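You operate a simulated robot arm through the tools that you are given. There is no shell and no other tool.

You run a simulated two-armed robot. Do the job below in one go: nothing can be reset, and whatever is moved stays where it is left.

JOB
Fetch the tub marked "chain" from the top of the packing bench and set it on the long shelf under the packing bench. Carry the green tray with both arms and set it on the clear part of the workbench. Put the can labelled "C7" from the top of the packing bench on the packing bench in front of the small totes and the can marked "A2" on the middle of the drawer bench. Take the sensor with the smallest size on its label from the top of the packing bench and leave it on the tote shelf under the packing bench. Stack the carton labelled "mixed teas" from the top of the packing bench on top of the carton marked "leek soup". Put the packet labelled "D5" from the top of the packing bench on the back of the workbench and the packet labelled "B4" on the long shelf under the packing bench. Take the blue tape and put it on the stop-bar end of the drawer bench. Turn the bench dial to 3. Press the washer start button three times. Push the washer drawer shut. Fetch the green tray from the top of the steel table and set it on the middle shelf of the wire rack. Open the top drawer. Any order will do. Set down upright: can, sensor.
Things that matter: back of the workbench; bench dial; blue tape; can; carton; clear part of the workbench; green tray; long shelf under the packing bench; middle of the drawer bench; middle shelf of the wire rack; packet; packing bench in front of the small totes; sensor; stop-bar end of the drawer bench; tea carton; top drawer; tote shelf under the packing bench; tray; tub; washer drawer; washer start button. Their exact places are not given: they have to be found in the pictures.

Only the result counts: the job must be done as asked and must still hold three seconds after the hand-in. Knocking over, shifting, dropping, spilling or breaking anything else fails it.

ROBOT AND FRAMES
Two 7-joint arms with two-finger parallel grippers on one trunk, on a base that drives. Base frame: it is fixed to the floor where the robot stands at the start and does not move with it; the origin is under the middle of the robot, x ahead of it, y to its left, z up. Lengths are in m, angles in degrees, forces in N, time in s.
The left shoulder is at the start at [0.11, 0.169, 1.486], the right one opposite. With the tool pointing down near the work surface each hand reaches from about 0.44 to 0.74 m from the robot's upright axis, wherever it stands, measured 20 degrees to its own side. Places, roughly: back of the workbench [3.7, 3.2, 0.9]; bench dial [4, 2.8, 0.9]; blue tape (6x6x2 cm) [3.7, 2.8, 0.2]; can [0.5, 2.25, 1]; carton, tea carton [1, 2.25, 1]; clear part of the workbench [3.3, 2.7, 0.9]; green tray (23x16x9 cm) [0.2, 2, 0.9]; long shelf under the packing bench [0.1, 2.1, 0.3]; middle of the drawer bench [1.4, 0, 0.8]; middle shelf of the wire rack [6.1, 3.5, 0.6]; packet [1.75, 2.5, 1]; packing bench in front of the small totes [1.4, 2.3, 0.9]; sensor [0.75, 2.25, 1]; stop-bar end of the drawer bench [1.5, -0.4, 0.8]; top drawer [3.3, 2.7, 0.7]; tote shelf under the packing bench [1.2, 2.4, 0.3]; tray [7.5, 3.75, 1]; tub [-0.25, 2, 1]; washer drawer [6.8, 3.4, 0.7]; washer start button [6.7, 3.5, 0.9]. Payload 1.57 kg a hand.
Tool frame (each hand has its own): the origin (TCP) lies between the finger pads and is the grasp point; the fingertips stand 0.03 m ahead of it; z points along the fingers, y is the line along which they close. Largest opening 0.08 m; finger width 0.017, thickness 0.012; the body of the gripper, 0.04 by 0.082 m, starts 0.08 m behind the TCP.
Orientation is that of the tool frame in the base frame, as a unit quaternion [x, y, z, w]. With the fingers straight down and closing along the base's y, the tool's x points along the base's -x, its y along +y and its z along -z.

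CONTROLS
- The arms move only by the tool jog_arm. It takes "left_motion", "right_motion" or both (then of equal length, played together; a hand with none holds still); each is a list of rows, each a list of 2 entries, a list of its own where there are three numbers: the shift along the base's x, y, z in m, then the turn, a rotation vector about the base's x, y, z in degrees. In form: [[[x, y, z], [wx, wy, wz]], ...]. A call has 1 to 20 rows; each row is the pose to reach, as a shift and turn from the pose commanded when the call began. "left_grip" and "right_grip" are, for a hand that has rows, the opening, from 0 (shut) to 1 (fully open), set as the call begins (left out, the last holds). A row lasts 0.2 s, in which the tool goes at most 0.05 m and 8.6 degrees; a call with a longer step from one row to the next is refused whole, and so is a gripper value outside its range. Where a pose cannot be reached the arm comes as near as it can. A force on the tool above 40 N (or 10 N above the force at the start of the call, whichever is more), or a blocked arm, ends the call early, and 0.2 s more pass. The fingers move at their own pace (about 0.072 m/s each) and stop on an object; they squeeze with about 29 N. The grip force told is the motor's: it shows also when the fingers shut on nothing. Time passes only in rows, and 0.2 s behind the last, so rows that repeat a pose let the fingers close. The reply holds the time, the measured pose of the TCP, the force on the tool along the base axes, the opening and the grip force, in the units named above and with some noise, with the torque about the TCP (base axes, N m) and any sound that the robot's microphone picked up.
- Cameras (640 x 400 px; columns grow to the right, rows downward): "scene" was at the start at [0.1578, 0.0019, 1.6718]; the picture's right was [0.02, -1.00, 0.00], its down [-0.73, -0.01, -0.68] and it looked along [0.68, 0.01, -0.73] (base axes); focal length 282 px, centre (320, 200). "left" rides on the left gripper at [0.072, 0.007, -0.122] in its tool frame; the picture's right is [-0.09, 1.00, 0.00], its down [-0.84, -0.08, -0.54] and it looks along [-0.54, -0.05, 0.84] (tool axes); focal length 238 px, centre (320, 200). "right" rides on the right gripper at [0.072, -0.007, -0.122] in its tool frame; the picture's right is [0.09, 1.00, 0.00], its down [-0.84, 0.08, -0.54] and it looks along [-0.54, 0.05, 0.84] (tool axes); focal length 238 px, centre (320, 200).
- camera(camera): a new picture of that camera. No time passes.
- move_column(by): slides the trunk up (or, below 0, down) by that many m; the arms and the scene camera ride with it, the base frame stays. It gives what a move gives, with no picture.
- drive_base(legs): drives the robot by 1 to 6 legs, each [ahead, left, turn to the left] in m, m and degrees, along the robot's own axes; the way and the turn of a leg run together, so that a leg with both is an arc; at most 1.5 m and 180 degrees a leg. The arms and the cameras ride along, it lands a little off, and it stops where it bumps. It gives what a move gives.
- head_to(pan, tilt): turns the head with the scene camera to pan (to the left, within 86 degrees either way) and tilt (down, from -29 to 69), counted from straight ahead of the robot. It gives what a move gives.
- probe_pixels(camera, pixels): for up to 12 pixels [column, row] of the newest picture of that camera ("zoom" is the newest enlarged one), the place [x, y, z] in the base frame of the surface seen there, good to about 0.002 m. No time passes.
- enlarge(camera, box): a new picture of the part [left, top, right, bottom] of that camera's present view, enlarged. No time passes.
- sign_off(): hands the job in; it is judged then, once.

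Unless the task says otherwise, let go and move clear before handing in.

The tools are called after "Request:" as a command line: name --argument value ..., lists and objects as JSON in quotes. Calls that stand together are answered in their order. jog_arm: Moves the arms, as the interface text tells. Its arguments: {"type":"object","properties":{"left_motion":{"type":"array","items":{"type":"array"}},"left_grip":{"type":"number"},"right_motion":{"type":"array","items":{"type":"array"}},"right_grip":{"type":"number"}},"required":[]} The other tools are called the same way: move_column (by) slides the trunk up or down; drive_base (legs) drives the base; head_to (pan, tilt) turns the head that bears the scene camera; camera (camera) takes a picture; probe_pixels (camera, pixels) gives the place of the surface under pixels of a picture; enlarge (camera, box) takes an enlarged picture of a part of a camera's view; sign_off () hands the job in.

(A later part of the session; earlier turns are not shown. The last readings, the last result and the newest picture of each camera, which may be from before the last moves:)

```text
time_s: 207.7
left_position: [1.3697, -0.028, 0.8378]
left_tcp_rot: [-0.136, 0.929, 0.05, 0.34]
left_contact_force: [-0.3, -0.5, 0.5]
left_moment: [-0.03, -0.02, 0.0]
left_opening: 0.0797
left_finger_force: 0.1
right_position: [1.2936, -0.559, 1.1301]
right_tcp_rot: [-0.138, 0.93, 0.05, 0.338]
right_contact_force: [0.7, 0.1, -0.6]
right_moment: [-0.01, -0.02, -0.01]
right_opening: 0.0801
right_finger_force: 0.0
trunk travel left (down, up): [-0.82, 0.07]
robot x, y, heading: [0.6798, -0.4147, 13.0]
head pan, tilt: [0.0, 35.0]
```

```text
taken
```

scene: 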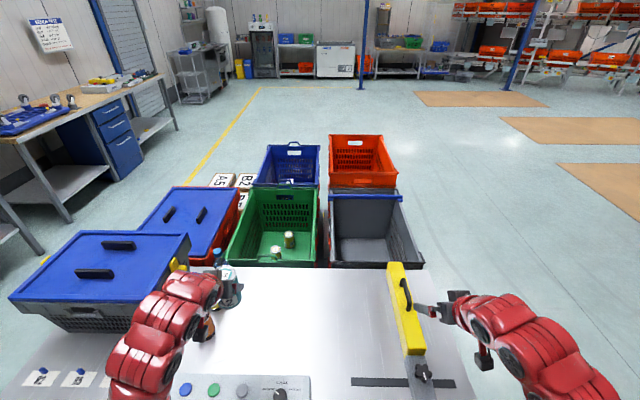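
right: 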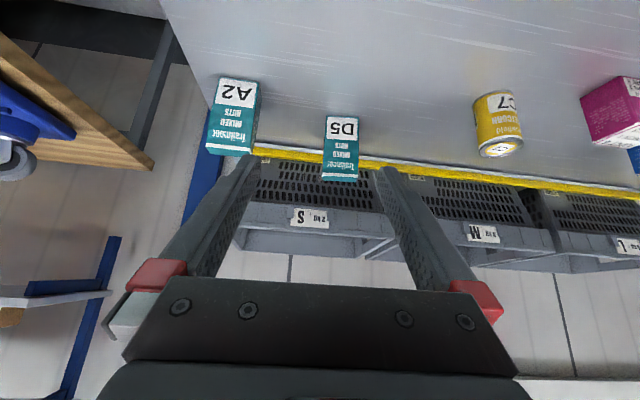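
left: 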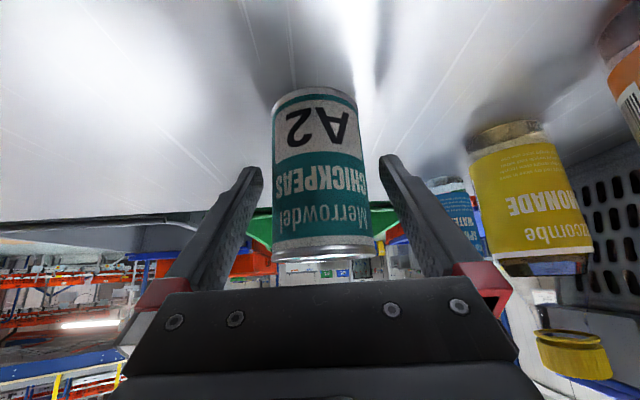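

The can stands free between the open fingers. I'll retreat with smaller steps.

Request:
jog_arm --left_motion '[[[0, 0, 0.03], [0, 0, 0]], [[0, 0, 0.07], [0, 0, 0]], [[0, 0, 0.11], [0, 0, 0]], [[-0.02, -0.004, 0.15], [0, 0, 0]], [[-0.045, -0.01, 0.19], [0, 0, 0]], [[-0.07, -0.015, 0.23], [0, 0, 0]], [[-0.1, -0.022, 0.26], [0, 0, 0]], [[-0.14, -0.03, 0.28], [0, 0, 0]]]'

Request:
camera --camera "scene"

Request:
camera --camera "left"

```text
time_s: 209.5
left_position: [1.2254, -0.0576, 1.1208]
left_tcp_rot: [-0.136, 0.929, 0.051, 0.341]
left_contact_force: [0.2, 0.5, -0.2]
left_moment: [0.02, -0.02, 0.0]
left_opening: 0.0801
left_finger_force: 0.0
right_position: [1.2922, -0.5587, 1.1323]
right_tcp_rot: [-0.137, 0.93, 0.049, 0.338]
right_contact_force: [-0.7, 0.3, 0.4]
right_moment: [-0.01, 0.01, 0.01]
right_opening: 0.0797
right_finger_force: 0.1
trunk travel left (down, up): [-0.82, 0.07]
robot x, y, heading: [0.6806, -0.418, 13.0]
head pan, tilt: [0.0, 35.0]
```

```text
taken
```

scene: 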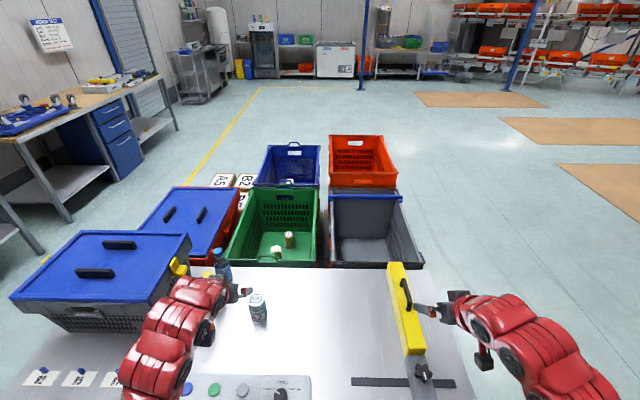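

```text
taken
```

left: 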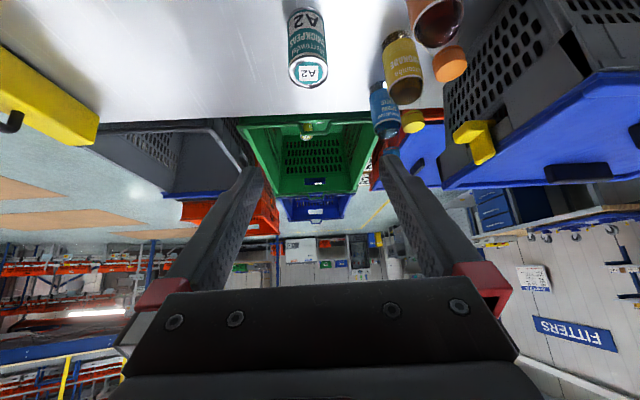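

A2 stands in the middle of the drawer bench. Next is the green tray with both arms; I'll back off, return to the packing bench in front of the tray, and look.

Request:
drive_base --legs '[[-0.48, 0, 0], [0, 1.4, 0], [0, 0, 89.2], [0, -0.556, 0]]'

Request:
head_to --pan 0 --tilt 38

Request:
jog_arm --left_motion '[[[0, 0, 0], [-7.8, -1.7, 0]], [[0, 0, 0], [-15.6, -3.4, 0]], [[0, 0, 0], [-23.4, -5.1, 0]], [[0, 0, 0], [-31.2, -6.8, 0]], [[0, 0, 0], [-39.1, -8.5, 0]]]' --right_motion '[[[0, 0, 0], [-7.8, -1.7, 0]], [[0, 0, 0], [-15.6, -3.4, 0]], [[0, 0, 0], [-23.4, -5.1, 0]], [[0, 0, 0], [-31.2, -6.8, 0]], [[0, 0, 0], [-39.1, -8.5, 0]]]'

Request:
camera --camera "scene"

```text
time_s: 225.6
left_position: [0.0658, 1.5183, 1.1194]
left_tcp_rot: [0.756, -0.557, -0.278, -0.203]
left_contact_force: [0.7, 0.3, 0.4]
left_moment: [0.01, 0.0, 0.0]
left_opening: 0.0801
left_finger_force: 0.1
right_position: [0.5647, 1.5873, 1.1308]
right_tcp_rot: [0.759, -0.555, -0.275, -0.202]
right_contact_force: [-0.6, 0.2, -0.1]
right_moment: [0.0, 0.04, 0.01]
right_opening: 0.0801
right_finger_force: 0.0
trunk travel left (down, up): [-0.82, 0.07]
robot x, y, heading: [0.4307, 0.9773, 103.9]
head pan, tilt: [0.0, 35.0]
```

```text
time_s: 226.2
left_position: [0.0665, 1.5182, 1.1197]
left_tcp_rot: [0.756, -0.556, -0.278, -0.203]
left_contact_force: [-0.6, -0.5, 0.7]
left_moment: [-0.02, 0.02, -0.02]
left_opening: 0.0801
left_finger_force: 0.1
right_position: [0.5644, 1.5883, 1.1304]
right_tcp_rot: [0.758, -0.555, -0.275, -0.202]
right_contact_force: [-0.5, -0.1, 0.1]
right_moment: [-0.02, -0.01, 0.01]
right_opening: 0.0799
right_finger_force: 0.0
trunk travel left (down, up): [-0.82, 0.07]
robot x, y, heading: [0.4316, 0.9763, 103.6]
head pan, tilt: [0.0, 38.0]
```

```text
time_s: 227.4
left_position: [0.0784, 1.4844, 1.0291]
left_tcp_rot: [0.799, -0.6, -0.042, -0.004]
left_contact_force: [0.2, 0.6, 0.3]
left_moment: [0.0, 0.02, 0.0]
left_opening: 0.0799
left_finger_force: 0.0
left hand out of reach, approached as far as the arm can: row 3, 4, 5
right_position: [0.5631, 1.5877, 1.1311]
right_tcp_rot: [0.795, -0.59, -0.124, -0.069]
right_contact_force: [0.1, 0.7, -0.1]
right_moment: [0.02, 0.0, -0.02]
right_opening: 0.0802
right_finger_force: 0.1
right hand out of reach, approached as far as the arm can: row 4, 5
trunk travel left (down, up): [-0.82, 0.07]
robot x, y, heading: [0.4303, 0.9735, 104.0]
head pan, tilt: [0.0, 38.0]
```

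```text
taken
```

scene: 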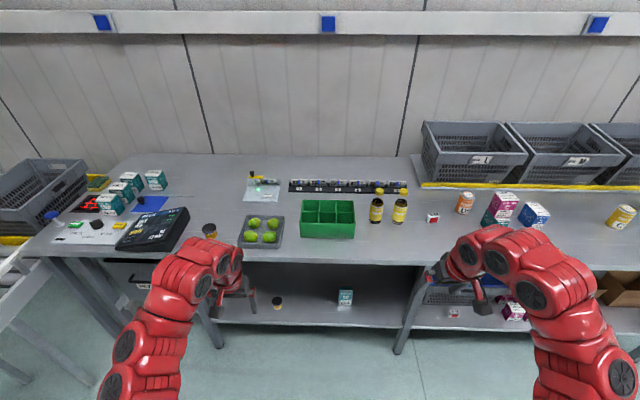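

The arms couldn't point straight down this close in. I'll extend both hands forward 0.1 m, where that pose is reachable.

Request:
jog_arm --left_motion '[[[-0.009, 0.04, 0], [0, 0, 0]], [[-0.018, 0.08, 0], [0, 0, 0]], [[-0.027, 0.12, 0], [0, 0, 0]], [[-0.027, 0.12, 0], [0, 0, 0]]]' --right_motion '[[[-0.005, 0.02, 0], [0, 0, 0]], [[-0.01, 0.04, 0], [0, 0, 0]], [[-0.014, 0.06, 0], [0, 0, 0]], [[-0.014, 0.06, 0], [0, 0, 0]]]'

```text
time_s: 228.4
left_position: [0.0513, 1.6039, 1.028]
left_tcp_rot: [0.798, -0.601, -0.044, -0.004]
left_contact_force: [-0.3, 0.3, -0.3]
left_moment: [0.05, -0.01, 0.01]
left_opening: 0.08
left_finger_force: 0.0
right_position: [0.552, 1.6467, 1.1301]
right_tcp_rot: [0.795, -0.59, -0.125, -0.07]
right_contact_force: [0.1, -0.3, 0.5]
right_moment: [0.0, 0.0, 0.02]
right_opening: 0.0799
right_finger_force: 0.0
trunk travel left (down, up): [-0.82, 0.07]
robot x, y, heading: [0.4279, 0.9754, 103.9]
head pan, tilt: [0.0, 38.0]
```

Both hands respond now. I'll correct both to straight down with the fingers closing along the bench direction, and even up their heights.

Request:
jog_arm --left_motion '[[[0, 0.01, 0.03], [-1.7, -1.85, -1.1]], [[0, 0.02, 0.06], [-3.4, -3.7, -2.2]], [[0, 0.03, 0.09], [-3.4, -3.7, -2.2]]]' --right_motion '[[[-0.004, 0.02, 0], [-5, -2.2, -1.1]], [[-0.008, 0.04, 0], [-10, -4.5, -2.2]], [[-0.01, 0.05, -0.01], [-15, -6.7, -3.3]]]'

Request:
drive_base --legs '[[0, 0, -1.6]]'

Request:
camera --camera "scene"

Request:
enlarge --camera "scene" --box '[270, 180, 430, 280]'

```text
time_s: 229.2
left_position: [0.0525, 1.632, 1.1198]
left_tcp_rot: [0.787, -0.617, 0.0, 0.001]
left_contact_force: [-0.9, -0.8, 0.3]
left_moment: [0.0, 0.0, 0.02]
left_opening: 0.0797
left_finger_force: 0.1
left hand out of reach, approached as far as the arm can: row 3
right_position: [0.5408, 1.6985, 1.1204]
right_tcp_rot: [0.787, -0.617, 0.002, -0.001]
right_contact_force: [0.6, 0.6, 0.6]
right_moment: [-0.01, 0.01, 0.02]
right_opening: 0.08
right_finger_force: 0.1
right hand out of reach, approached as far as the arm can: row 1
trunk travel left (down, up): [-0.82, 0.07]
robot x, y, heading: [0.4307, 0.9751, 103.8]
head pan, tilt: [0.0, 38.0]
```

```text
time_s: 230.0
left_position: [0.0693, 1.6412, 1.12]
left_tcp_rot: [0.779, -0.627, 0.0, -0.001]
left_contact_force: [-0.2, 0.3, -1.3]
left_moment: [-0.01, -0.02, 0.02]
left_opening: 0.0799
left_finger_force: 0.0
right_position: [0.5579, 1.6947, 1.1205]
right_tcp_rot: [0.777, -0.63, 0.004, -0.003]
right_contact_force: [0.2, 0.1, 0.6]
right_moment: [0.02, -0.03, 0.0]
right_opening: 0.08
right_finger_force: 0.0
trunk travel left (down, up): [-0.82, 0.07]
robot x, y, heading: [0.4314, 0.9734, 102.3]
head pan, tilt: [0.0, 38.0]
```

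```text
taken
```

scene: 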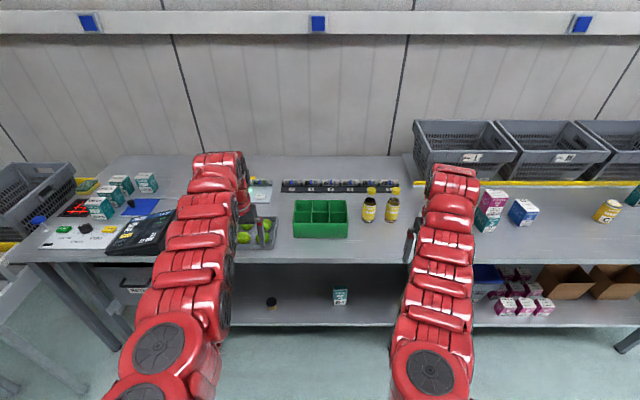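

```text
4.00 times, centred on (350, 230) of scene
```

zoom: 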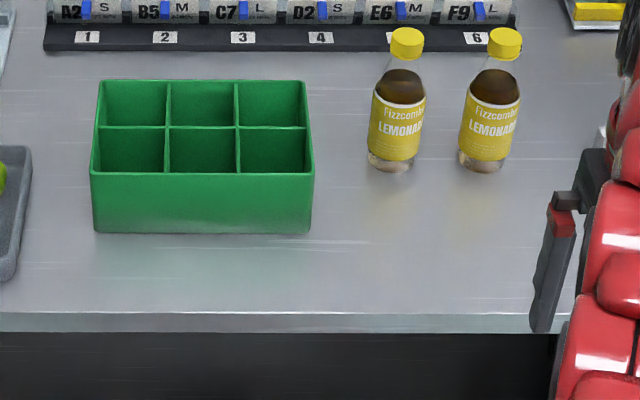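

The tray is clearly seen: 6 cells, with the rim corners at (91,170), (313,172), (304,83) and (100,83). I'll probe them.

Request:
probe_pixels --camera "zoom" --pixels '[[92, 172], [313, 173], [303, 82], [101, 82], [97, 128], [308, 128], [204, 128], [167, 150], [238, 150], [340, 150], [60, 150], [130, 110]]'

Request:
probe_pixels --camera "zoom" --pixels '[[93, 176], [311, 176], [94, 150], [311, 150], [100, 105], [306, 105], [396, 170], [373, 120], [24, 220], [20, 150], [200, 174], [270, 155]]'

```text
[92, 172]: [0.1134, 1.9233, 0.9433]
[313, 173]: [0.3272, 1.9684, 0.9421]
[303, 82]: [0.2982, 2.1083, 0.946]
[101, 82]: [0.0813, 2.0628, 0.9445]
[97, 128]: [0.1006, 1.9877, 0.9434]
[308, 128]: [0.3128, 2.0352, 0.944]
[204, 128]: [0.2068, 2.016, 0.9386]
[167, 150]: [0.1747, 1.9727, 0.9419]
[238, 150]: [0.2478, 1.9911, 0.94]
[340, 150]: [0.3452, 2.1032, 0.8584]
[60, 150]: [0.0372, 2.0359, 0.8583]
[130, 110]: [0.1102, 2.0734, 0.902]
```

```text
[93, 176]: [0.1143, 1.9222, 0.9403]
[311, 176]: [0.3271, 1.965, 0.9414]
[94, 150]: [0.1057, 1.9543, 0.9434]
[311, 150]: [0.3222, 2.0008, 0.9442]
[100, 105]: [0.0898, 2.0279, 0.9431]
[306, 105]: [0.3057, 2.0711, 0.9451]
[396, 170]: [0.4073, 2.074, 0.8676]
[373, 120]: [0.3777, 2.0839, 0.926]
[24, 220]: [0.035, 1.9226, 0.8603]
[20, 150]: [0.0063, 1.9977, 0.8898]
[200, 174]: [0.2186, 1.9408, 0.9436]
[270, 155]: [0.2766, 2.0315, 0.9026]
```

The tray's rim spans s 0.517–0.742 and n 1.848–2.003. I'll pinch its left end wall in the back cell and its right end wall in the front cell, so the load is balanced. First I'll drive in.

Request:
drive_base --legs '[[0.425, 0, 0]]'

Request:
camera --camera "scene"

Request:
enlarge --camera "scene" --box '[220, 200, 380, 300]'

```text
time_s: 232.6
left_position: [-0.0173, 2.0604, 1.1204]
left_tcp_rot: [0.779, -0.627, 0.0, -0.002]
left_contact_force: [-0.4, -0.8, 0.4]
left_moment: [0.01, -0.05, -0.01]
left_opening: 0.08
left_finger_force: 0.0
right_position: [0.4711, 2.113, 1.1214]
right_tcp_rot: [0.777, -0.63, 0.002, -0.002]
right_contact_force: [0.1, 0.1, 0.0]
right_moment: [-0.01, 0.04, 0.0]
right_opening: 0.08
right_finger_force: 0.1
trunk travel left (down, up): [-0.82, 0.07]
robot x, y, heading: [0.3371, 1.3938, 102.1]
head pan, tilt: [0.0, 38.0]
```

```text
taken
```

scene: 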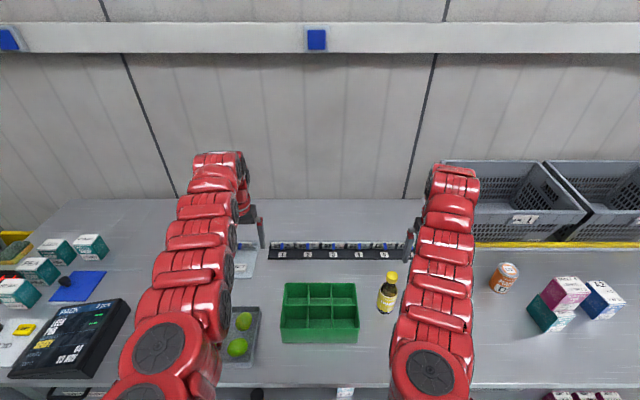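

```text
4.00 times, centred on (300, 250) of scene
```

zoom: 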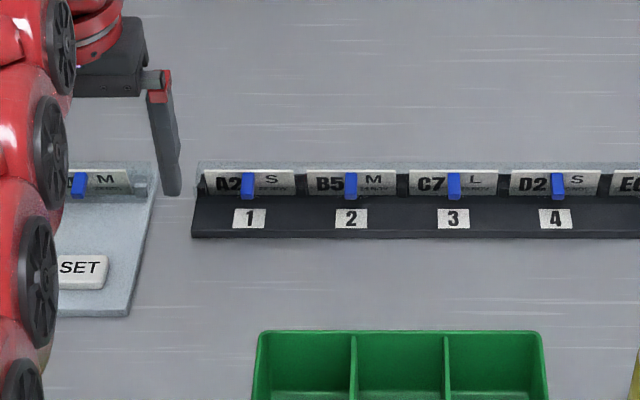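

I'll move both hands above the end walls with the fingers half open.

Request:
jog_arm --left_motion '[[[0.021, -0.006, 0], [0, 0, 0]], [[0.042, -0.0125, 0], [0, 0, 0]], [[0.063, -0.0187, 0], [0, 0, 0]], [[0.084, -0.025, 0], [0, 0, 0]], [[0.1056, -0.0312, 0], [0, 0, 0]], [[0.1056, -0.0312, -0.04], [0, 0, 0]], [[0.1056, -0.0312, -0.08], [0, 0, 0]], [[0.1056, -0.0312, -0.12], [0, 0, 0]], [[0.1056, -0.0312, -0.12], [0, 0, 0]]]' --right_motion '[[[-0.03, -0.0223, 0], [0, 0, 0]], [[-0.06, -0.0446, 0], [0, 0, 0]], [[-0.09, -0.067, 0], [0, 0, 0]], [[-0.12, -0.0893, 0], [0, 0, 0]], [[-0.149, -0.1116, 0], [0, 0, 0]], [[-0.149, -0.1116, -0.04], [0, 0, 0]], [[-0.149, -0.1116, -0.08], [0, 0, 0]], [[-0.149, -0.1116, -0.12], [0, 0, 0]], [[-0.149, -0.1116, -0.12], [0, 0, 0]]]' --left_grip 0.6 --right_grip 0.6

Request:
camera --camera "left"

Request:
camera --camera "right"

Request:
camera --camera "scene"

```text
time_s: 234.6
left_position: [0.0851, 2.0304, 1.0019]
left_tcp_rot: [0.779, -0.627, 0.0, -0.002]
left_contact_force: [-0.4, -0.1, 0.8]
left_moment: [-0.02, 0.0, 0.0]
left_opening: 0.0484
left_finger_force: 0.0
right_position: [0.3245, 1.9993, 1.0027]
right_tcp_rot: [0.777, -0.63, 0.003, -0.003]
right_contact_force: [-0.4, -0.7, 0.0]
right_moment: [-0.01, -0.02, -0.01]
right_opening: 0.0481
right_finger_force: 0.1
right hand out of reach, approached as far as the arm can: row 3, 4, 5, 6, 7
trunk travel left (down, up): [-0.82, 0.07]
robot x, y, heading: [0.3416, 1.3963, 102.1]
head pan, tilt: [0.0, 38.0]
```

```text
taken
```

left: 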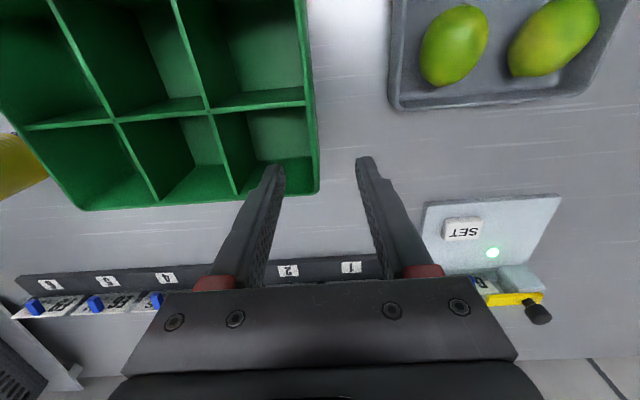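

```text
taken
```

right: 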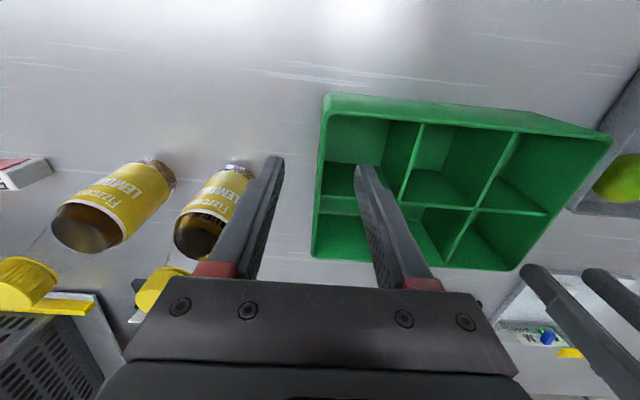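

```text
taken
```

scene: 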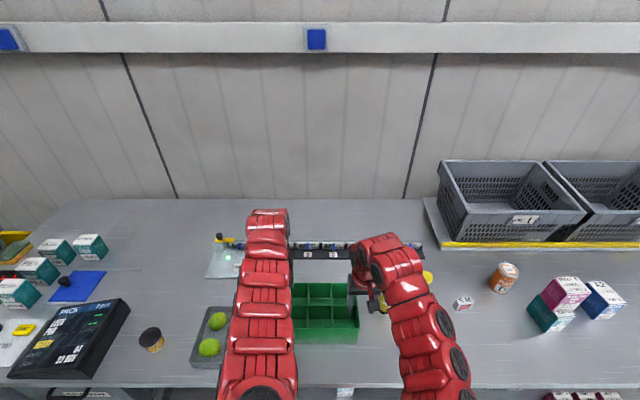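

Both hands straddle their walls. I'll probe the wall tops under the fingers for exact centring.

Request:
probe_pixels --camera "left" --pixels '[[312, 155], [307, 155], [316, 155], [309, 130], [318, 185], [240, 104], [300, 104]]'

Request:
probe_pixels --camera "right" --pixels '[[322, 155], [318, 160], [326, 130], [321, 140], [345, 200], [318, 200], [415, 205]]'

```text
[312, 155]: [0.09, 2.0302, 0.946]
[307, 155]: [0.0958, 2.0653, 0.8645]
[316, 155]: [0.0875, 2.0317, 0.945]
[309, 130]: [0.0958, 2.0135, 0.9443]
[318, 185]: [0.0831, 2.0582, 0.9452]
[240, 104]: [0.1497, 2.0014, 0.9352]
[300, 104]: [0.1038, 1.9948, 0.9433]
```

```text
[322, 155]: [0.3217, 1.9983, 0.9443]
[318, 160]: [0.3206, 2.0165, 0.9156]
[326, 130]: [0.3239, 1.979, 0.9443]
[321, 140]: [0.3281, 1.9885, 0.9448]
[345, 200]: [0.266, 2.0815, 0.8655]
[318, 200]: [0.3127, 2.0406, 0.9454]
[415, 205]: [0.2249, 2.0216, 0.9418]
```

Corrections are only 3 mm each. I'll descend both hands 7 cm around the walls.

Request:
jog_arm --left_motion '[[[0.0034, 0.0007, -0.02], [0, 0, 0]], [[0.0034, 0.0007, -0.04], [0, 0, 0]], [[0.0034, 0.0007, -0.06], [0, 0, 0]], [[0.0034, 0.0007, -0.07], [0, 0, 0]], [[0.0034, 0.0007, -0.07], [0, 0, 0]]]' --right_motion '[[[-0.003, -0.0006, -0.02], [0, 0, 0]], [[-0.003, -0.0006, -0.04], [0, 0, 0]], [[-0.003, -0.0006, -0.06], [0, 0, 0]], [[-0.003, -0.0006, -0.07], [0, 0, 0]], [[-0.003, -0.0006, -0.07], [0, 0, 0]]]'

Request:
camera --camera "left"

Request:
camera --camera "right"

```text
time_s: 235.8
left_position: [0.0909, 2.0316, 0.9305]
left_tcp_rot: [0.779, -0.627, 0.0, -0.001]
left_contact_force: [-0.9, -0.3, -0.3]
left_moment: [0.03, 0.0, -0.01]
left_opening: 0.0483
left_finger_force: 0.0
right_position: [0.3189, 1.9986, 0.9302]
right_tcp_rot: [0.777, -0.63, 0.003, -0.002]
right_contact_force: [0.4, 0.3, 0.1]
right_moment: [-0.02, -0.01, -0.01]
right_opening: 0.0479
right_finger_force: 0.0
trunk travel left (down, up): [-0.82, 0.07]
robot x, y, heading: [0.3382, 1.3931, 102.2]
head pan, tilt: [0.0, 38.0]
```

```text
taken
```

left: 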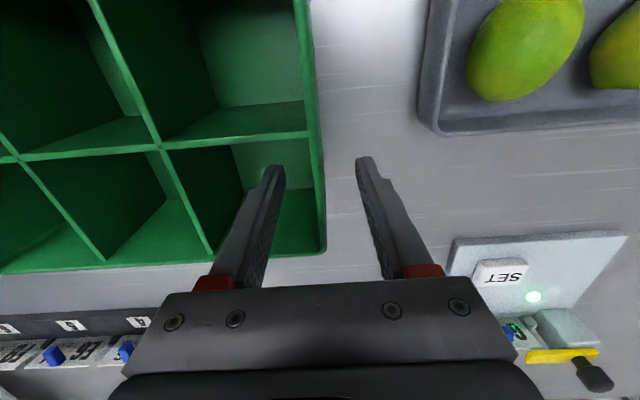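

```text
taken
```

right: 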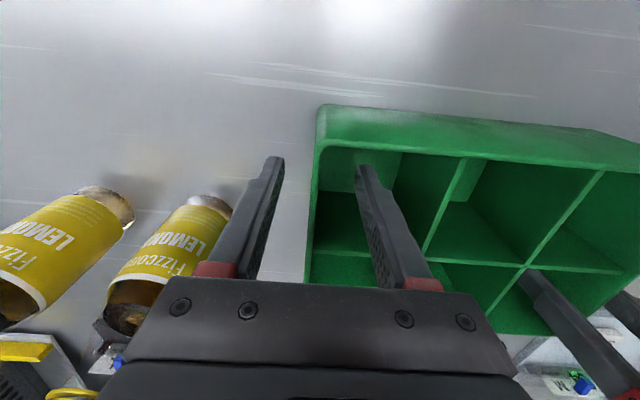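

Both walls lie between their finger pairs. I'll close both grips together.

Request:
jog_arm --left_motion '[[[0, 0, 0], [0, 0, 0]], [[0, 0, 0], [0, 0, 0]], [[0, 0, 0], [0, 0, 0]], [[0, 0, 0], [0, 0, 0]]]' --right_motion '[[[0, 0, 0], [0, 0, 0]], [[0, 0, 0], [0, 0, 0]], [[0, 0, 0], [0, 0, 0]], [[0, 0, 0], [0, 0, 0]]]' --left_grip 0 --right_grip 0

Request:
jog_arm --left_motion '[[[0, 0, 0.005], [0, 0, 0]], [[0, 0, 0.015], [0, 0, 0]], [[0, 0, 0.03], [0, 0, 0]], [[0, 0, 0.03], [0, 0, 0]]]' --right_motion '[[[0, 0, 0.005], [0, 0, 0]], [[0, 0, 0.015], [0, 0, 0]], [[0, 0, 0.03], [0, 0, 0]], [[0, 0, 0.03], [0, 0, 0]]]'

Request:
camera --camera "scene"

Request:
camera --camera "right"

```text
time_s: 236.8
left_position: [0.0885, 2.0309, 0.9285]
left_tcp_rot: [0.779, -0.627, -0.001, 0.0]
left_contact_force: [-15.3, 0.7, 0.6]
left_moment: [0.2, -0.1, -0.41]
left_opening: 0.0039
left_finger_force: 24.3
right_position: [0.3208, 2.0006, 0.931]
right_tcp_rot: [0.776, -0.631, 0.003, -0.002]
right_contact_force: [15.9, -0.6, 2.2]
right_moment: [0.0, 0.83, -0.03]
right_opening: 0.0039
right_finger_force: 25.1
trunk travel left (down, up): [-0.82, 0.07]
robot x, y, heading: [0.3376, 1.3956, 102.2]
head pan, tilt: [0.0, 38.0]
```

```text
time_s: 237.8
left_position: [0.088, 2.0321, 0.959]
left_tcp_rot: [0.779, -0.627, -0.003, 0.002]
left_contact_force: [-33.6, 4.3, -4.3]
left_moment: [-0.22, -0.25, -0.15]
left_opening: 0.0038
left_finger_force: 24.2
right_position: [0.3201, 2.0025, 0.9598]
right_tcp_rot: [0.776, -0.63, 0.006, -0.003]
right_contact_force: [33.1, -3.0, 0.5]
right_moment: [0.27, 0.7, 0.14]
right_opening: 0.0039
right_finger_force: 25.2
trunk travel left (down, up): [-0.82, 0.07]
robot x, y, heading: [0.3392, 1.3957, 102.2]
head pan, tilt: [0.0, 38.0]
```

```text
taken
```

scene: 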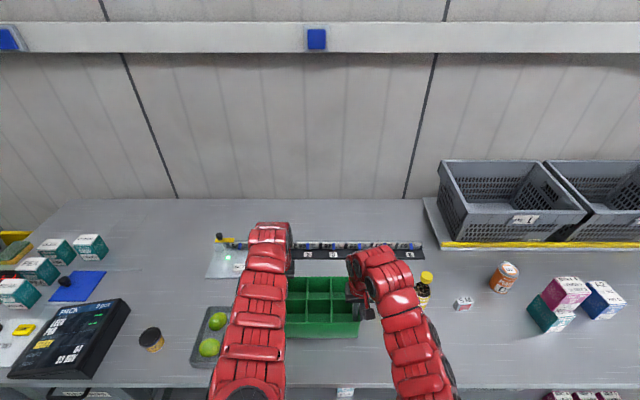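

```text
taken
```

right: 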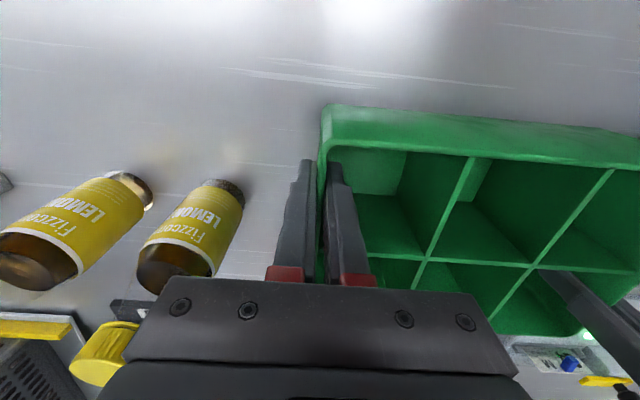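

The tray is lifted, but the hands squeeze it with ~33 N along the bench. I'll spread them apart by a couple of millimetres to relieve it.

Request:
jog_arm --left_motion '[[[-0.001, -0.0002, 0], [0, 0, 0]], [[-0.002, -0.0004, 0], [0, 0, 0]], [[-0.002, -0.0004, 0], [0, 0, 0]]]' --right_motion '[[[0.001, 0.0002, 0], [0, 0, 0]], [[0.002, 0.0004, 0], [0, 0, 0]], [[0.002, 0.0004, 0], [0, 0, 0]]]'

```text
time_s: 238.6
left_position: [0.0875, 2.0296, 0.9597]
left_tcp_rot: [0.779, -0.627, -0.001, 0.0]
left_contact_force: [-23.4, 3.4, -6.1]
left_moment: [0.62, 0.35, -0.08]
left_opening: 0.0039
left_finger_force: 24.4
right_position: [0.3213, 2.0024, 0.9616]
right_tcp_rot: [0.777, -0.629, 0.003, -0.002]
right_contact_force: [23.8, -3.1, 2.5]
right_moment: [-0.45, 0.66, 0.11]
right_opening: 0.0041
right_finger_force: 25.2
trunk travel left (down, up): [-0.82, 0.07]
robot x, y, heading: [0.3401, 1.3937, 102.1]
head pan, tilt: [0.0, 38.0]
```

That dropped it to ~23 N. I'll spread another 4 mm per hand.

Request:
jog_arm --left_motion '[[[-0.001, -0.0002, 0], [0, 0, 0]], [[-0.002, -0.0004, 0], [0, 0, 0]], [[-0.003, -0.0006, 0], [0, 0, 0]], [[-0.0035, -0.0007, 0], [0, 0, 0]], [[-0.0035, -0.0007, 0], [0, 0, 0]]]' --right_motion '[[[0.001, 0.0002, 0], [0, 0, 0]], [[0.002, 0.0004, 0], [0, 0, 0]], [[0.003, 0.0006, 0], [0, 0, 0]], [[0.0035, 0.0007, 0], [0, 0, 0]], [[0.0035, 0.0007, 0], [0, 0, 0]]]'

Request:
camera --camera "left"

```text
time_s: 239.8
left_position: [0.0895, 2.031, 0.9591]
left_tcp_rot: [0.777, -0.63, 0.003, -0.002]
left_contact_force: [20.7, -3.8, -2.3]
left_moment: [-0.1, 0.54, 0.06]
left_opening: 0.0037
left_finger_force: 24.8
right_position: [0.3226, 2.0019, 0.9609]
right_tcp_rot: [0.778, -0.628, 0.001, 0.0]
right_contact_force: [-21.6, 1.8, -0.1]
right_moment: [0.16, -0.17, -0.12]
right_opening: 0.0038
right_finger_force: 24.2
trunk travel left (down, up): [-0.82, 0.07]
robot x, y, heading: [0.3429, 1.394, 102.2]
head pan, tilt: [0.0, 38.0]
```

```text
taken
```

left: 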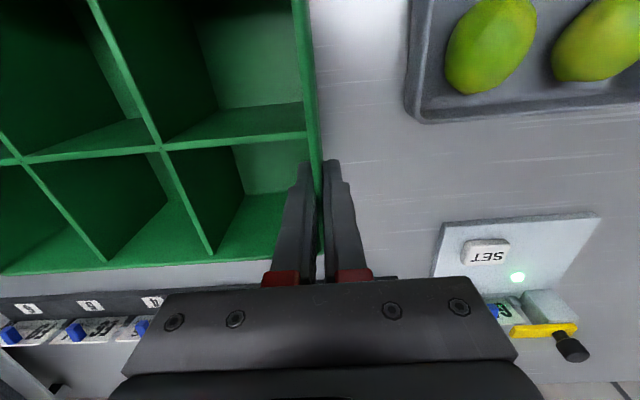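

Now they pull by 21 N, so I'll come back half of that.

Request:
jog_arm --left_motion '[[[0.001, 0.0002, 0], [0, 0, 0]], [[0.0017, 0.0004, 0], [0, 0, 0]], [[0.0017, 0.0004, 0], [0, 0, 0]]]' --right_motion '[[[-0.001, -0.0002, 0], [0, 0, 0]], [[-0.0017, -0.0004, 0], [0, 0, 0]], [[-0.0017, -0.0004, 0], [0, 0, 0]]]'

```text
time_s: 240.6
left_position: [0.0889, 2.0296, 0.9599]
left_tcp_rot: [0.778, -0.628, 0.002, -0.002]
left_contact_force: [28.1, -3.3, -4.5]
left_moment: [-0.05, 0.37, -0.03]
left_opening: 0.0037
left_finger_force: 24.0
right_position: [0.322, 2.0011, 0.9613]
right_tcp_rot: [0.778, -0.629, 0.002, -0.001]
right_contact_force: [-28.4, 3.4, 0.6]
right_moment: [0.12, 0.33, 0.05]
right_opening: 0.0041
right_finger_force: 24.7
trunk travel left (down, up): [-0.82, 0.07]
robot x, y, heading: [0.3401, 1.3881, 102.2]
head pan, tilt: [0.0, 38.0]
```

The force didn't fall as expected; I'll hold still for a moment to see the settled value.

Request:
jog_arm --left_motion '[[[0, 0, 0], [0, 0, 0]], [[0, 0, 0], [0, 0, 0]], [[0, 0, 0], [0, 0, 0]]]' --right_motion '[[[0, 0, 0], [0, 0, 0]], [[0, 0, 0], [0, 0, 0]], [[0, 0, 0], [0, 0, 0]]]'

Request:
jog_arm --left_motion '[[[0.001, 0.0002, 0], [0, 0, 0]], [[0.001, 0.0002, 0], [0, 0, 0]], [[0.001, 0.0002, 0], [0, 0, 0]], [[0.001, 0.0002, 0], [0, 0, 0]]]' --right_motion '[[[-0.001, -0.0002, 0], [0, 0, 0]], [[-0.001, -0.0002, 0], [0, 0, 0]], [[-0.001, -0.0002, 0], [0, 0, 0]], [[-0.001, -0.0002, 0], [0, 0, 0]]]'

```text
time_s: 241.4
left_position: [0.0894, 2.0302, 0.9589]
left_tcp_rot: [0.778, -0.628, 0.002, -0.002]
left_contact_force: [32.1, -4.0, -5.2]
left_moment: [-0.03, 0.57, -0.01]
left_opening: 0.0039
left_finger_force: 24.8
right_position: [0.3217, 2.0003, 0.961]
right_tcp_rot: [0.778, -0.628, 0.002, -0.001]
right_contact_force: [-32.4, 4.5, 1.8]
right_moment: [0.18, 0.27, -0.02]
right_opening: 0.0038
right_finger_force: 24.2
trunk travel left (down, up): [-0.82, 0.07]
robot x, y, heading: [0.3406, 1.3914, 101.9]
head pan, tilt: [0.0, 38.0]
```

```text
time_s: 242.4
left_position: [0.0877, 2.0292, 0.9587]
left_tcp_rot: [0.779, -0.627, 0.001, -0.002]
left_contact_force: [26.1, -4.6, -7.2]
left_moment: [-0.3, 0.44, -0.13]
left_opening: 0.0041
left_finger_force: 25.3
right_position: [0.321, 2.0005, 0.9616]
right_tcp_rot: [0.777, -0.629, 0.002, -0.002]
right_contact_force: [-27.5, 4.4, 3.6]
right_moment: [0.45, 0.71, 0.02]
right_opening: 0.0037
right_finger_force: 24.6
trunk travel left (down, up): [-0.82, 0.07]
robot x, y, heading: [0.3412, 1.3912, 102.1]
head pan, tilt: [0.0, 38.0]
```

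The controller creeps: the settled force responds to about 1–2 mm. I'll close in another 1.2 mm each and wait longer.

Request:
jog_arm --left_motion '[[[0.0012, 0.0003, 0], [0, 0, 0]], [[0.0012, 0.0003, 0], [0, 0, 0]], [[0.0012, 0.0003, 0], [0, 0, 0]], [[0.0012, 0.0003, 0], [0, 0, 0]], [[0.0012, 0.0003, 0], [0, 0, 0]], [[0.0012, 0.0003, 0], [0, 0, 0]], [[0.0012, 0.0003, 0], [0, 0, 0]]]' --right_motion '[[[-0.0012, -0.0003, 0], [0, 0, 0]], [[-0.0012, -0.0003, 0], [0, 0, 0]], [[-0.0012, -0.0003, 0], [0, 0, 0]], [[-0.0012, -0.0003, 0], [0, 0, 0]], [[-0.0012, -0.0003, 0], [0, 0, 0]], [[-0.0012, -0.0003, 0], [0, 0, 0]], [[-0.0012, -0.0003, 0], [0, 0, 0]]]'

```text
time_s: 244.0
left_position: [0.0881, 2.0308, 0.9586]
left_tcp_rot: [0.779, -0.627, 0.001, 0.0]
left_contact_force: [11.4, -2.4, -7.1]
left_moment: [0.1, 0.36, -0.26]
left_opening: 0.0039
left_finger_force: 24.8
right_position: [0.321, 2.0023, 0.9601]
right_tcp_rot: [0.776, -0.63, 0.002, -0.003]
right_contact_force: [-11.6, 2.5, 4.8]
right_moment: [0.05, 1.02, -0.03]
right_opening: 0.004
right_finger_force: 24.7
trunk travel left (down, up): [-0.82, 0.07]
robot x, y, heading: [0.3383, 1.3916, 102.0]
head pan, tilt: [0.0, 38.0]
```

The squeeze is now only ~11 N. I'll raise the column 7 cm and then back straight away from the bench with the tray.

Request:
move_column --by 0.065

Request:
camera --camera "scene"

Request:
camera --camera "right"

```text
time_s: 245.0
left_position: [0.0892, 2.0319, 1.025]
left_tcp_rot: [0.779, -0.628, 0.0, 0.001]
left_contact_force: [5.1, -1.9, -7.2]
left_moment: [0.26, 0.35, -0.3]
left_opening: 0.004
left_finger_force: 24.6
right_position: [0.3212, 2.0016, 1.0242]
right_tcp_rot: [0.776, -0.631, 0.003, -0.002]
right_contact_force: [-5.5, 1.6, 3.0]
right_moment: [-0.13, 0.97, 0.07]
right_opening: 0.0038
right_finger_force: 23.8
trunk travel left (down, up): [-0.885, 0.005]
robot x, y, heading: [0.3395, 1.3943, 102.2]
head pan, tilt: [0.0, 38.0]
```

```text
taken
```

scene: 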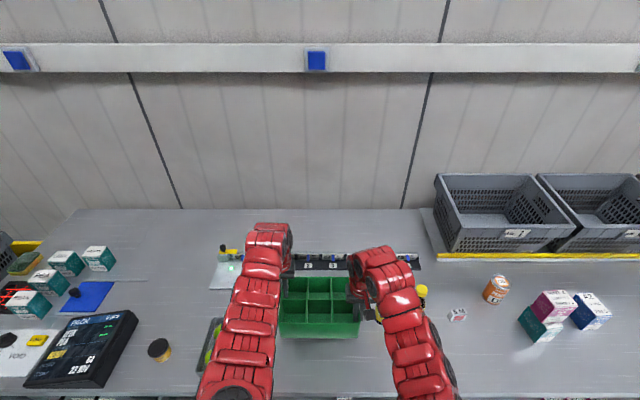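

```text
taken
```

right: 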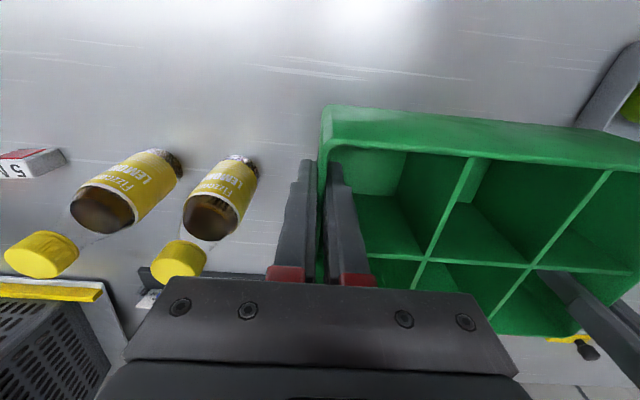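

The tray is held level and the grip force has relaxed. I'll back straight out, then look along the way to the workbench.

Request:
drive_base --legs '[[-0.45, 0, 0]]'

Request:
head_to --pan -70 --tilt 25

Request:
camera --camera "scene"

```text
time_s: 247.8
left_position: [0.1865, 1.5883, 1.0244]
left_tcp_rot: [0.778, -0.628, 0.0, 0.0]
left_contact_force: [-4.2, 0.1, -7.4]
left_moment: [0.13, 0.25, -0.26]
left_opening: 0.0036
left_finger_force: 24.9
right_position: [0.418, 1.5572, 1.024]
right_tcp_rot: [0.775, -0.632, 0.003, -0.002]
right_contact_force: [3.2, -0.3, 4.1]
right_moment: [0.03, 0.93, 0.02]
right_opening: 0.0039
right_finger_force: 24.1
trunk travel left (down, up): [-0.885, 0.005]
robot x, y, heading: [0.4339, 0.954, 101.8]
head pan, tilt: [0.0, 38.0]
```

```text
time_s: 249.2
left_position: [0.1853, 1.5874, 1.0242]
left_tcp_rot: [0.778, -0.628, 0.0, 0.0]
left_contact_force: [-2.2, 0.1, -5.2]
left_moment: [0.29, 0.09, -0.22]
left_opening: 0.0039
left_finger_force: 25.1
right_position: [0.4172, 1.556, 1.025]
right_tcp_rot: [0.775, -0.632, 0.003, -0.002]
right_contact_force: [1.9, -0.3, 2.0]
right_moment: [-0.16, 0.79, 0.06]
right_opening: 0.0039
right_finger_force: 24.8
trunk travel left (down, up): [-0.885, 0.005]
robot x, y, heading: [0.4358, 0.9502, 101.9]
head pan, tilt: [-70.0, 25.0]
```

```text
taken
```

scene: 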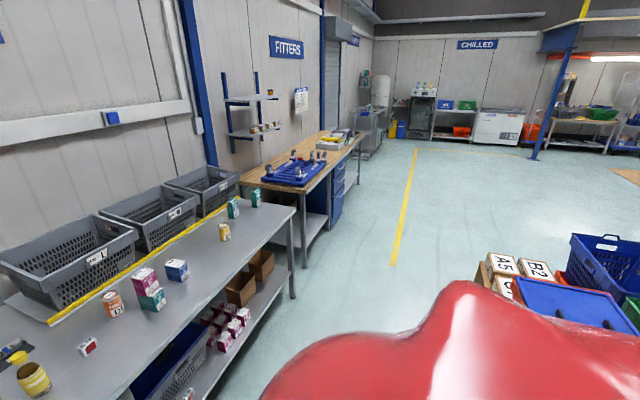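

The aisle between the bench and the crates is open; I'll check its width before driving sideways.

Request:
probe_pixels --camera "scene" --pixels '[[485, 265], [515, 285], [495, 258], [555, 320], [395, 265], [330, 250], [330, 300], [290, 185], [355, 140], [325, 175], [345, 175]]'

```text
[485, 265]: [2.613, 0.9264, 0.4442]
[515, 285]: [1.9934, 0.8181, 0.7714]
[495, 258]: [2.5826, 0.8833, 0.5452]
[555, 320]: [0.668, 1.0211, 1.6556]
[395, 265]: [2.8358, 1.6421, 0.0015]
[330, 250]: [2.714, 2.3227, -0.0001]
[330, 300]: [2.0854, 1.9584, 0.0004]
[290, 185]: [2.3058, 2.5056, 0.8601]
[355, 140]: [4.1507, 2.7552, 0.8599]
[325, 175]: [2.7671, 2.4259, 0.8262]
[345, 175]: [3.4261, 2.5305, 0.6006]
```

Obstacles stay below n≈0.4, so at n≈0.93 I have good clearance. I'll drive sideways along the aisle toward the workbench.

Request:
drive_base --legs '[[0.1, 0, 0.3], [0, -1.4, 0], [0, -1.3, 0]]'

Request:
head_to --pan -25 --tilt 30

Request:
camera --camera "scene"

```text
time_s: 262.8
left_position: [2.7586, 2.22, 1.025]
left_tcp_rot: [0.771, -0.636, -0.001, 0.0]
left_contact_force: [-1.8, -1.0, -4.8]
left_moment: [0.17, -0.06, -0.22]
left_opening: 0.0038
left_finger_force: 24.9
right_position: [2.9892, 2.1852, 1.0253]
right_tcp_rot: [0.77, -0.638, 0.003, -0.002]
right_contact_force: [2.3, -0.3, 0.7]
right_moment: [-0.02, 0.8, 0.08]
right_opening: 0.0039
right_finger_force: 24.1
trunk travel left (down, up): [-0.885, 0.005]
robot x, y, heading: [2.9972, 1.5763, 101.0]
head pan, tilt: [-70.0, 25.0]
```

```text
time_s: 263.9
left_position: [2.7569, 2.2196, 1.0243]
left_tcp_rot: [0.772, -0.635, -0.001, -0.001]
left_contact_force: [-2.8, -0.4, -3.7]
left_moment: [0.31, -0.21, -0.25]
left_opening: 0.0037
left_finger_force: 24.9
right_position: [2.9885, 2.1839, 1.0249]
right_tcp_rot: [0.77, -0.638, 0.003, -0.002]
right_contact_force: [2.7, 0.8, 0.3]
right_moment: [-0.29, 0.7, 0.05]
right_opening: 0.004
right_finger_force: 24.5
trunk travel left (down, up): [-0.885, 0.005]
robot x, y, heading: [2.9969, 1.5764, 101.0]
head pan, tilt: [-25.0, 30.0]
```

```text
taken
```

scene: 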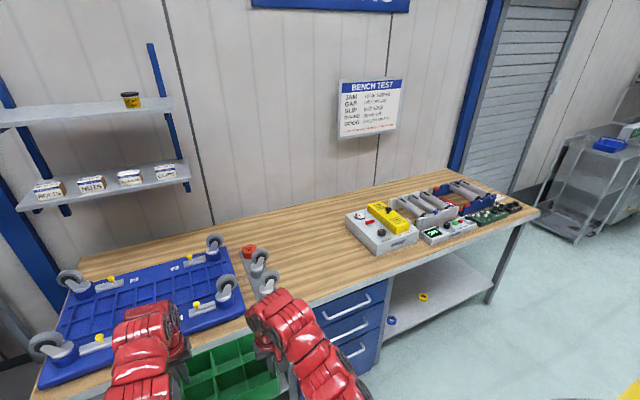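

The workbench is in view: a blue board on the left, a test box on the right, and clear wood around (310,265). I'll probe the clear area and its neighbours.

Request:
probe_pixels --camera "scene" --pixels '[[310, 260], [330, 285], [350, 265], [300, 285], [360, 250], [265, 275], [255, 290], [345, 240], [285, 245], [400, 250], [310, 300], [240, 300]]'

Request:
enlarge --camera "scene" --box '[200, 180, 440, 330]'

```text
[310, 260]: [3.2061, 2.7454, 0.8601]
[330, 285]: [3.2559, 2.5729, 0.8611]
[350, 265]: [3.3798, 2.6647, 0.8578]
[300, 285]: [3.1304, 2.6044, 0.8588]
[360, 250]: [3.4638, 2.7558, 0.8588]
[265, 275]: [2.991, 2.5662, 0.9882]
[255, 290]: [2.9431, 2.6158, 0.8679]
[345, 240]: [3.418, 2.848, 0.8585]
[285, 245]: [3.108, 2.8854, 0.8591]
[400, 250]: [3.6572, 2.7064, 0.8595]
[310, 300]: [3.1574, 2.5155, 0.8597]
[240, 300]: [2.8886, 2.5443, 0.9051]
```

```text
2.67 times, centred on (320, 255) of scene
```

zoom: 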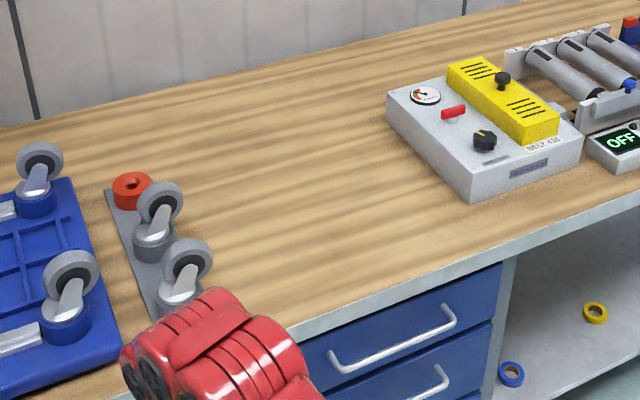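

The clear wood lies between the caster strip (s<3.54) and the test box (s>4.0), at z=0.86. I'll line the tray up with s≈3.78 and drive forward over it.

Request:
drive_base --legs '[[0, 0, 1.2], [0, -0.5, 0], [0.3, 0, 0]]'

Request:
head_to --pan 0 --tilt 40

Request:
camera --camera "scene"

Request:
camera --camera "left"

Request:
camera --camera "right"

```text
time_s: 268.8
left_position: [3.1685, 2.6115, 1.0245]
left_tcp_rot: [0.78, -0.626, -0.001, -0.001]
left_contact_force: [-1.7, -1.5, -4.1]
left_moment: [0.1, -0.15, -0.25]
left_opening: 0.0038
left_finger_force: 25.0
right_position: [3.3984, 2.5818, 1.0265]
right_tcp_rot: [0.777, -0.629, 0.002, -0.003]
right_contact_force: [2.7, 0.3, 0.2]
right_moment: [-0.04, 0.73, 0.06]
right_opening: 0.0041
right_finger_force: 24.4
trunk travel left (down, up): [-0.885, 0.005]
robot x, y, heading: [3.4181, 1.9756, 102.3]
head pan, tilt: [-25.0, 30.0]
```

```text
time_s: 269.7
left_position: [3.1671, 2.6131, 1.0236]
left_tcp_rot: [0.78, -0.626, 0.0, 0.001]
left_contact_force: [-1.9, -0.8, -3.8]
left_moment: [0.36, -0.21, -0.24]
left_opening: 0.0039
left_finger_force: 25.4
right_position: [3.3995, 2.5837, 1.0258]
right_tcp_rot: [0.778, -0.628, 0.003, -0.002]
right_contact_force: [2.1, 0.0, -0.1]
right_moment: [-0.31, 0.66, 0.09]
right_opening: 0.0038
right_finger_force: 24.7
trunk travel left (down, up): [-0.885, 0.005]
robot x, y, heading: [3.4197, 1.9787, 102.2]
head pan, tilt: [0.0, 40.0]
```

```text
taken
```

scene: 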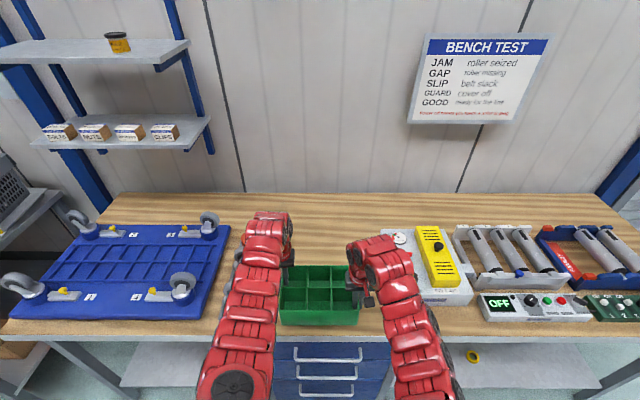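

```text
taken
```

left: 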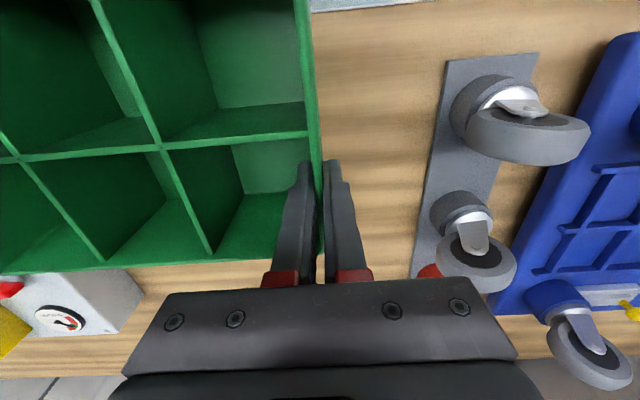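

```text
taken
```

right: 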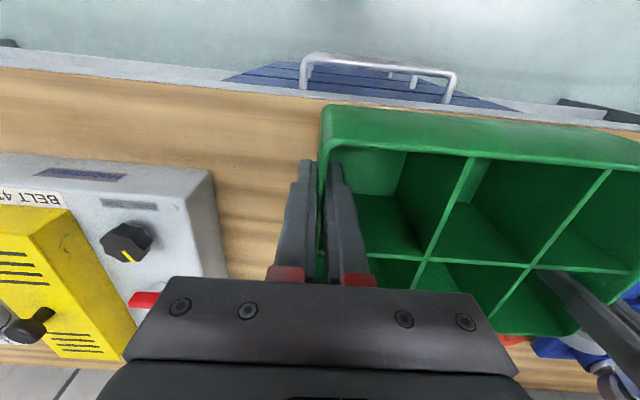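

The tray is above clear wood. I'll check the test box's left edge and then advance 10 cm.

Request:
probe_pixels --camera "right" --pixels '[[208, 180], [220, 250], [205, 168], [150, 155], [150, 298], [260, 150]]'

Request:
probe_pixels --camera "left" --pixels '[[432, 150], [415, 260], [530, 60], [90, 330], [140, 300], [450, 110]]'

Request:
drive_base --legs '[[0.1, 0, 0]]'

```text
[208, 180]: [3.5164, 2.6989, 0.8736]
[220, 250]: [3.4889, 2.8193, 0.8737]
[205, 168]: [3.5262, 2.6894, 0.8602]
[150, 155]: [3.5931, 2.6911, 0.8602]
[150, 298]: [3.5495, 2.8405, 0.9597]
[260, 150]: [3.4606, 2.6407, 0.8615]
```

```text
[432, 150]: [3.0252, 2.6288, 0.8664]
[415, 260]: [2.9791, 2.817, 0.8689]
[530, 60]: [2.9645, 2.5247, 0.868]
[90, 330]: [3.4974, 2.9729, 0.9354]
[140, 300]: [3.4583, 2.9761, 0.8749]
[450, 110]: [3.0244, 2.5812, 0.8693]
```

```text
time_s: 270.8
left_position: [3.1459, 2.7052, 1.0241]
left_tcp_rot: [0.781, -0.625, -0.001, -0.001]
left_contact_force: [-2.7, -1.2, -3.1]
left_moment: [0.09, -0.27, -0.25]
left_opening: 0.004
left_finger_force: 24.4
right_position: [3.3775, 2.6766, 1.0255]
right_tcp_rot: [0.778, -0.628, 0.002, -0.002]
right_contact_force: [1.5, 1.2, 0.8]
right_moment: [-0.06, 0.68, 0.07]
right_opening: 0.0042
right_finger_force: 24.9
trunk travel left (down, up): [-0.885, 0.005]
robot x, y, heading: [3.3997, 2.0724, 102.4]
head pan, tilt: [0.0, 40.0]
```

The tray is centred at s≈3.76, n≈1.934 with free space on both sides. I'll lower it with the column, stopping just above the wood.

Request:
move_column --by -0.088

Request:
camera --camera "scene"

```text
time_s: 272.1
left_position: [3.1447, 2.7076, 0.9364]
left_tcp_rot: [0.781, -0.625, -0.001, 0.001]
left_contact_force: [-1.6, -1.0, -3.3]
left_moment: [0.29, -0.28, -0.21]
left_opening: 0.0038
left_finger_force: 24.5
right_position: [3.3781, 2.6776, 0.9385]
right_tcp_rot: [0.779, -0.627, 0.004, -0.003]
right_contact_force: [1.7, 0.5, -0.1]
right_moment: [-0.31, 0.58, 0.11]
right_opening: 0.0037
right_finger_force: 24.9
trunk travel left (down, up): [-0.797, 0.093]
robot x, y, heading: [3.397, 2.0704, 102.0]
head pan, tilt: [0.0, 40.0]
```

```text
taken
```

scene: 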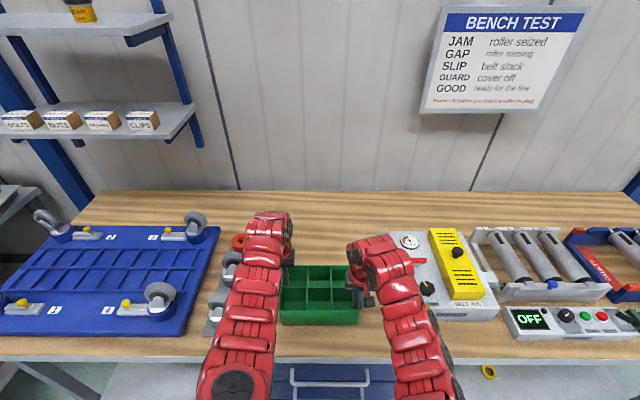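

About 6 mm remain. I'll lower that with the column and watch the forces.

Request:
move_column --by -0.007

```text
time_s: 272.6
left_position: [3.1451, 2.706, 0.9302]
left_tcp_rot: [0.78, -0.625, 0.0, 0.0]
left_contact_force: [-1.6, -0.8, 4.5]
left_moment: [-0.69, -0.1, -0.21]
left_opening: 0.0037
left_finger_force: 24.8
right_position: [3.3781, 2.6778, 0.93]
right_tcp_rot: [0.778, -0.629, 0.002, -0.003]
right_contact_force: [2.6, 0.5, 2.6]
right_moment: [-0.37, 0.79, 0.1]
right_opening: 0.0039
right_finger_force: 24.7
trunk travel left (down, up): [-0.79, 0.1]
robot x, y, heading: [3.3997, 2.0679, 102.4]
head pan, tilt: [0.0, 40.0]
```

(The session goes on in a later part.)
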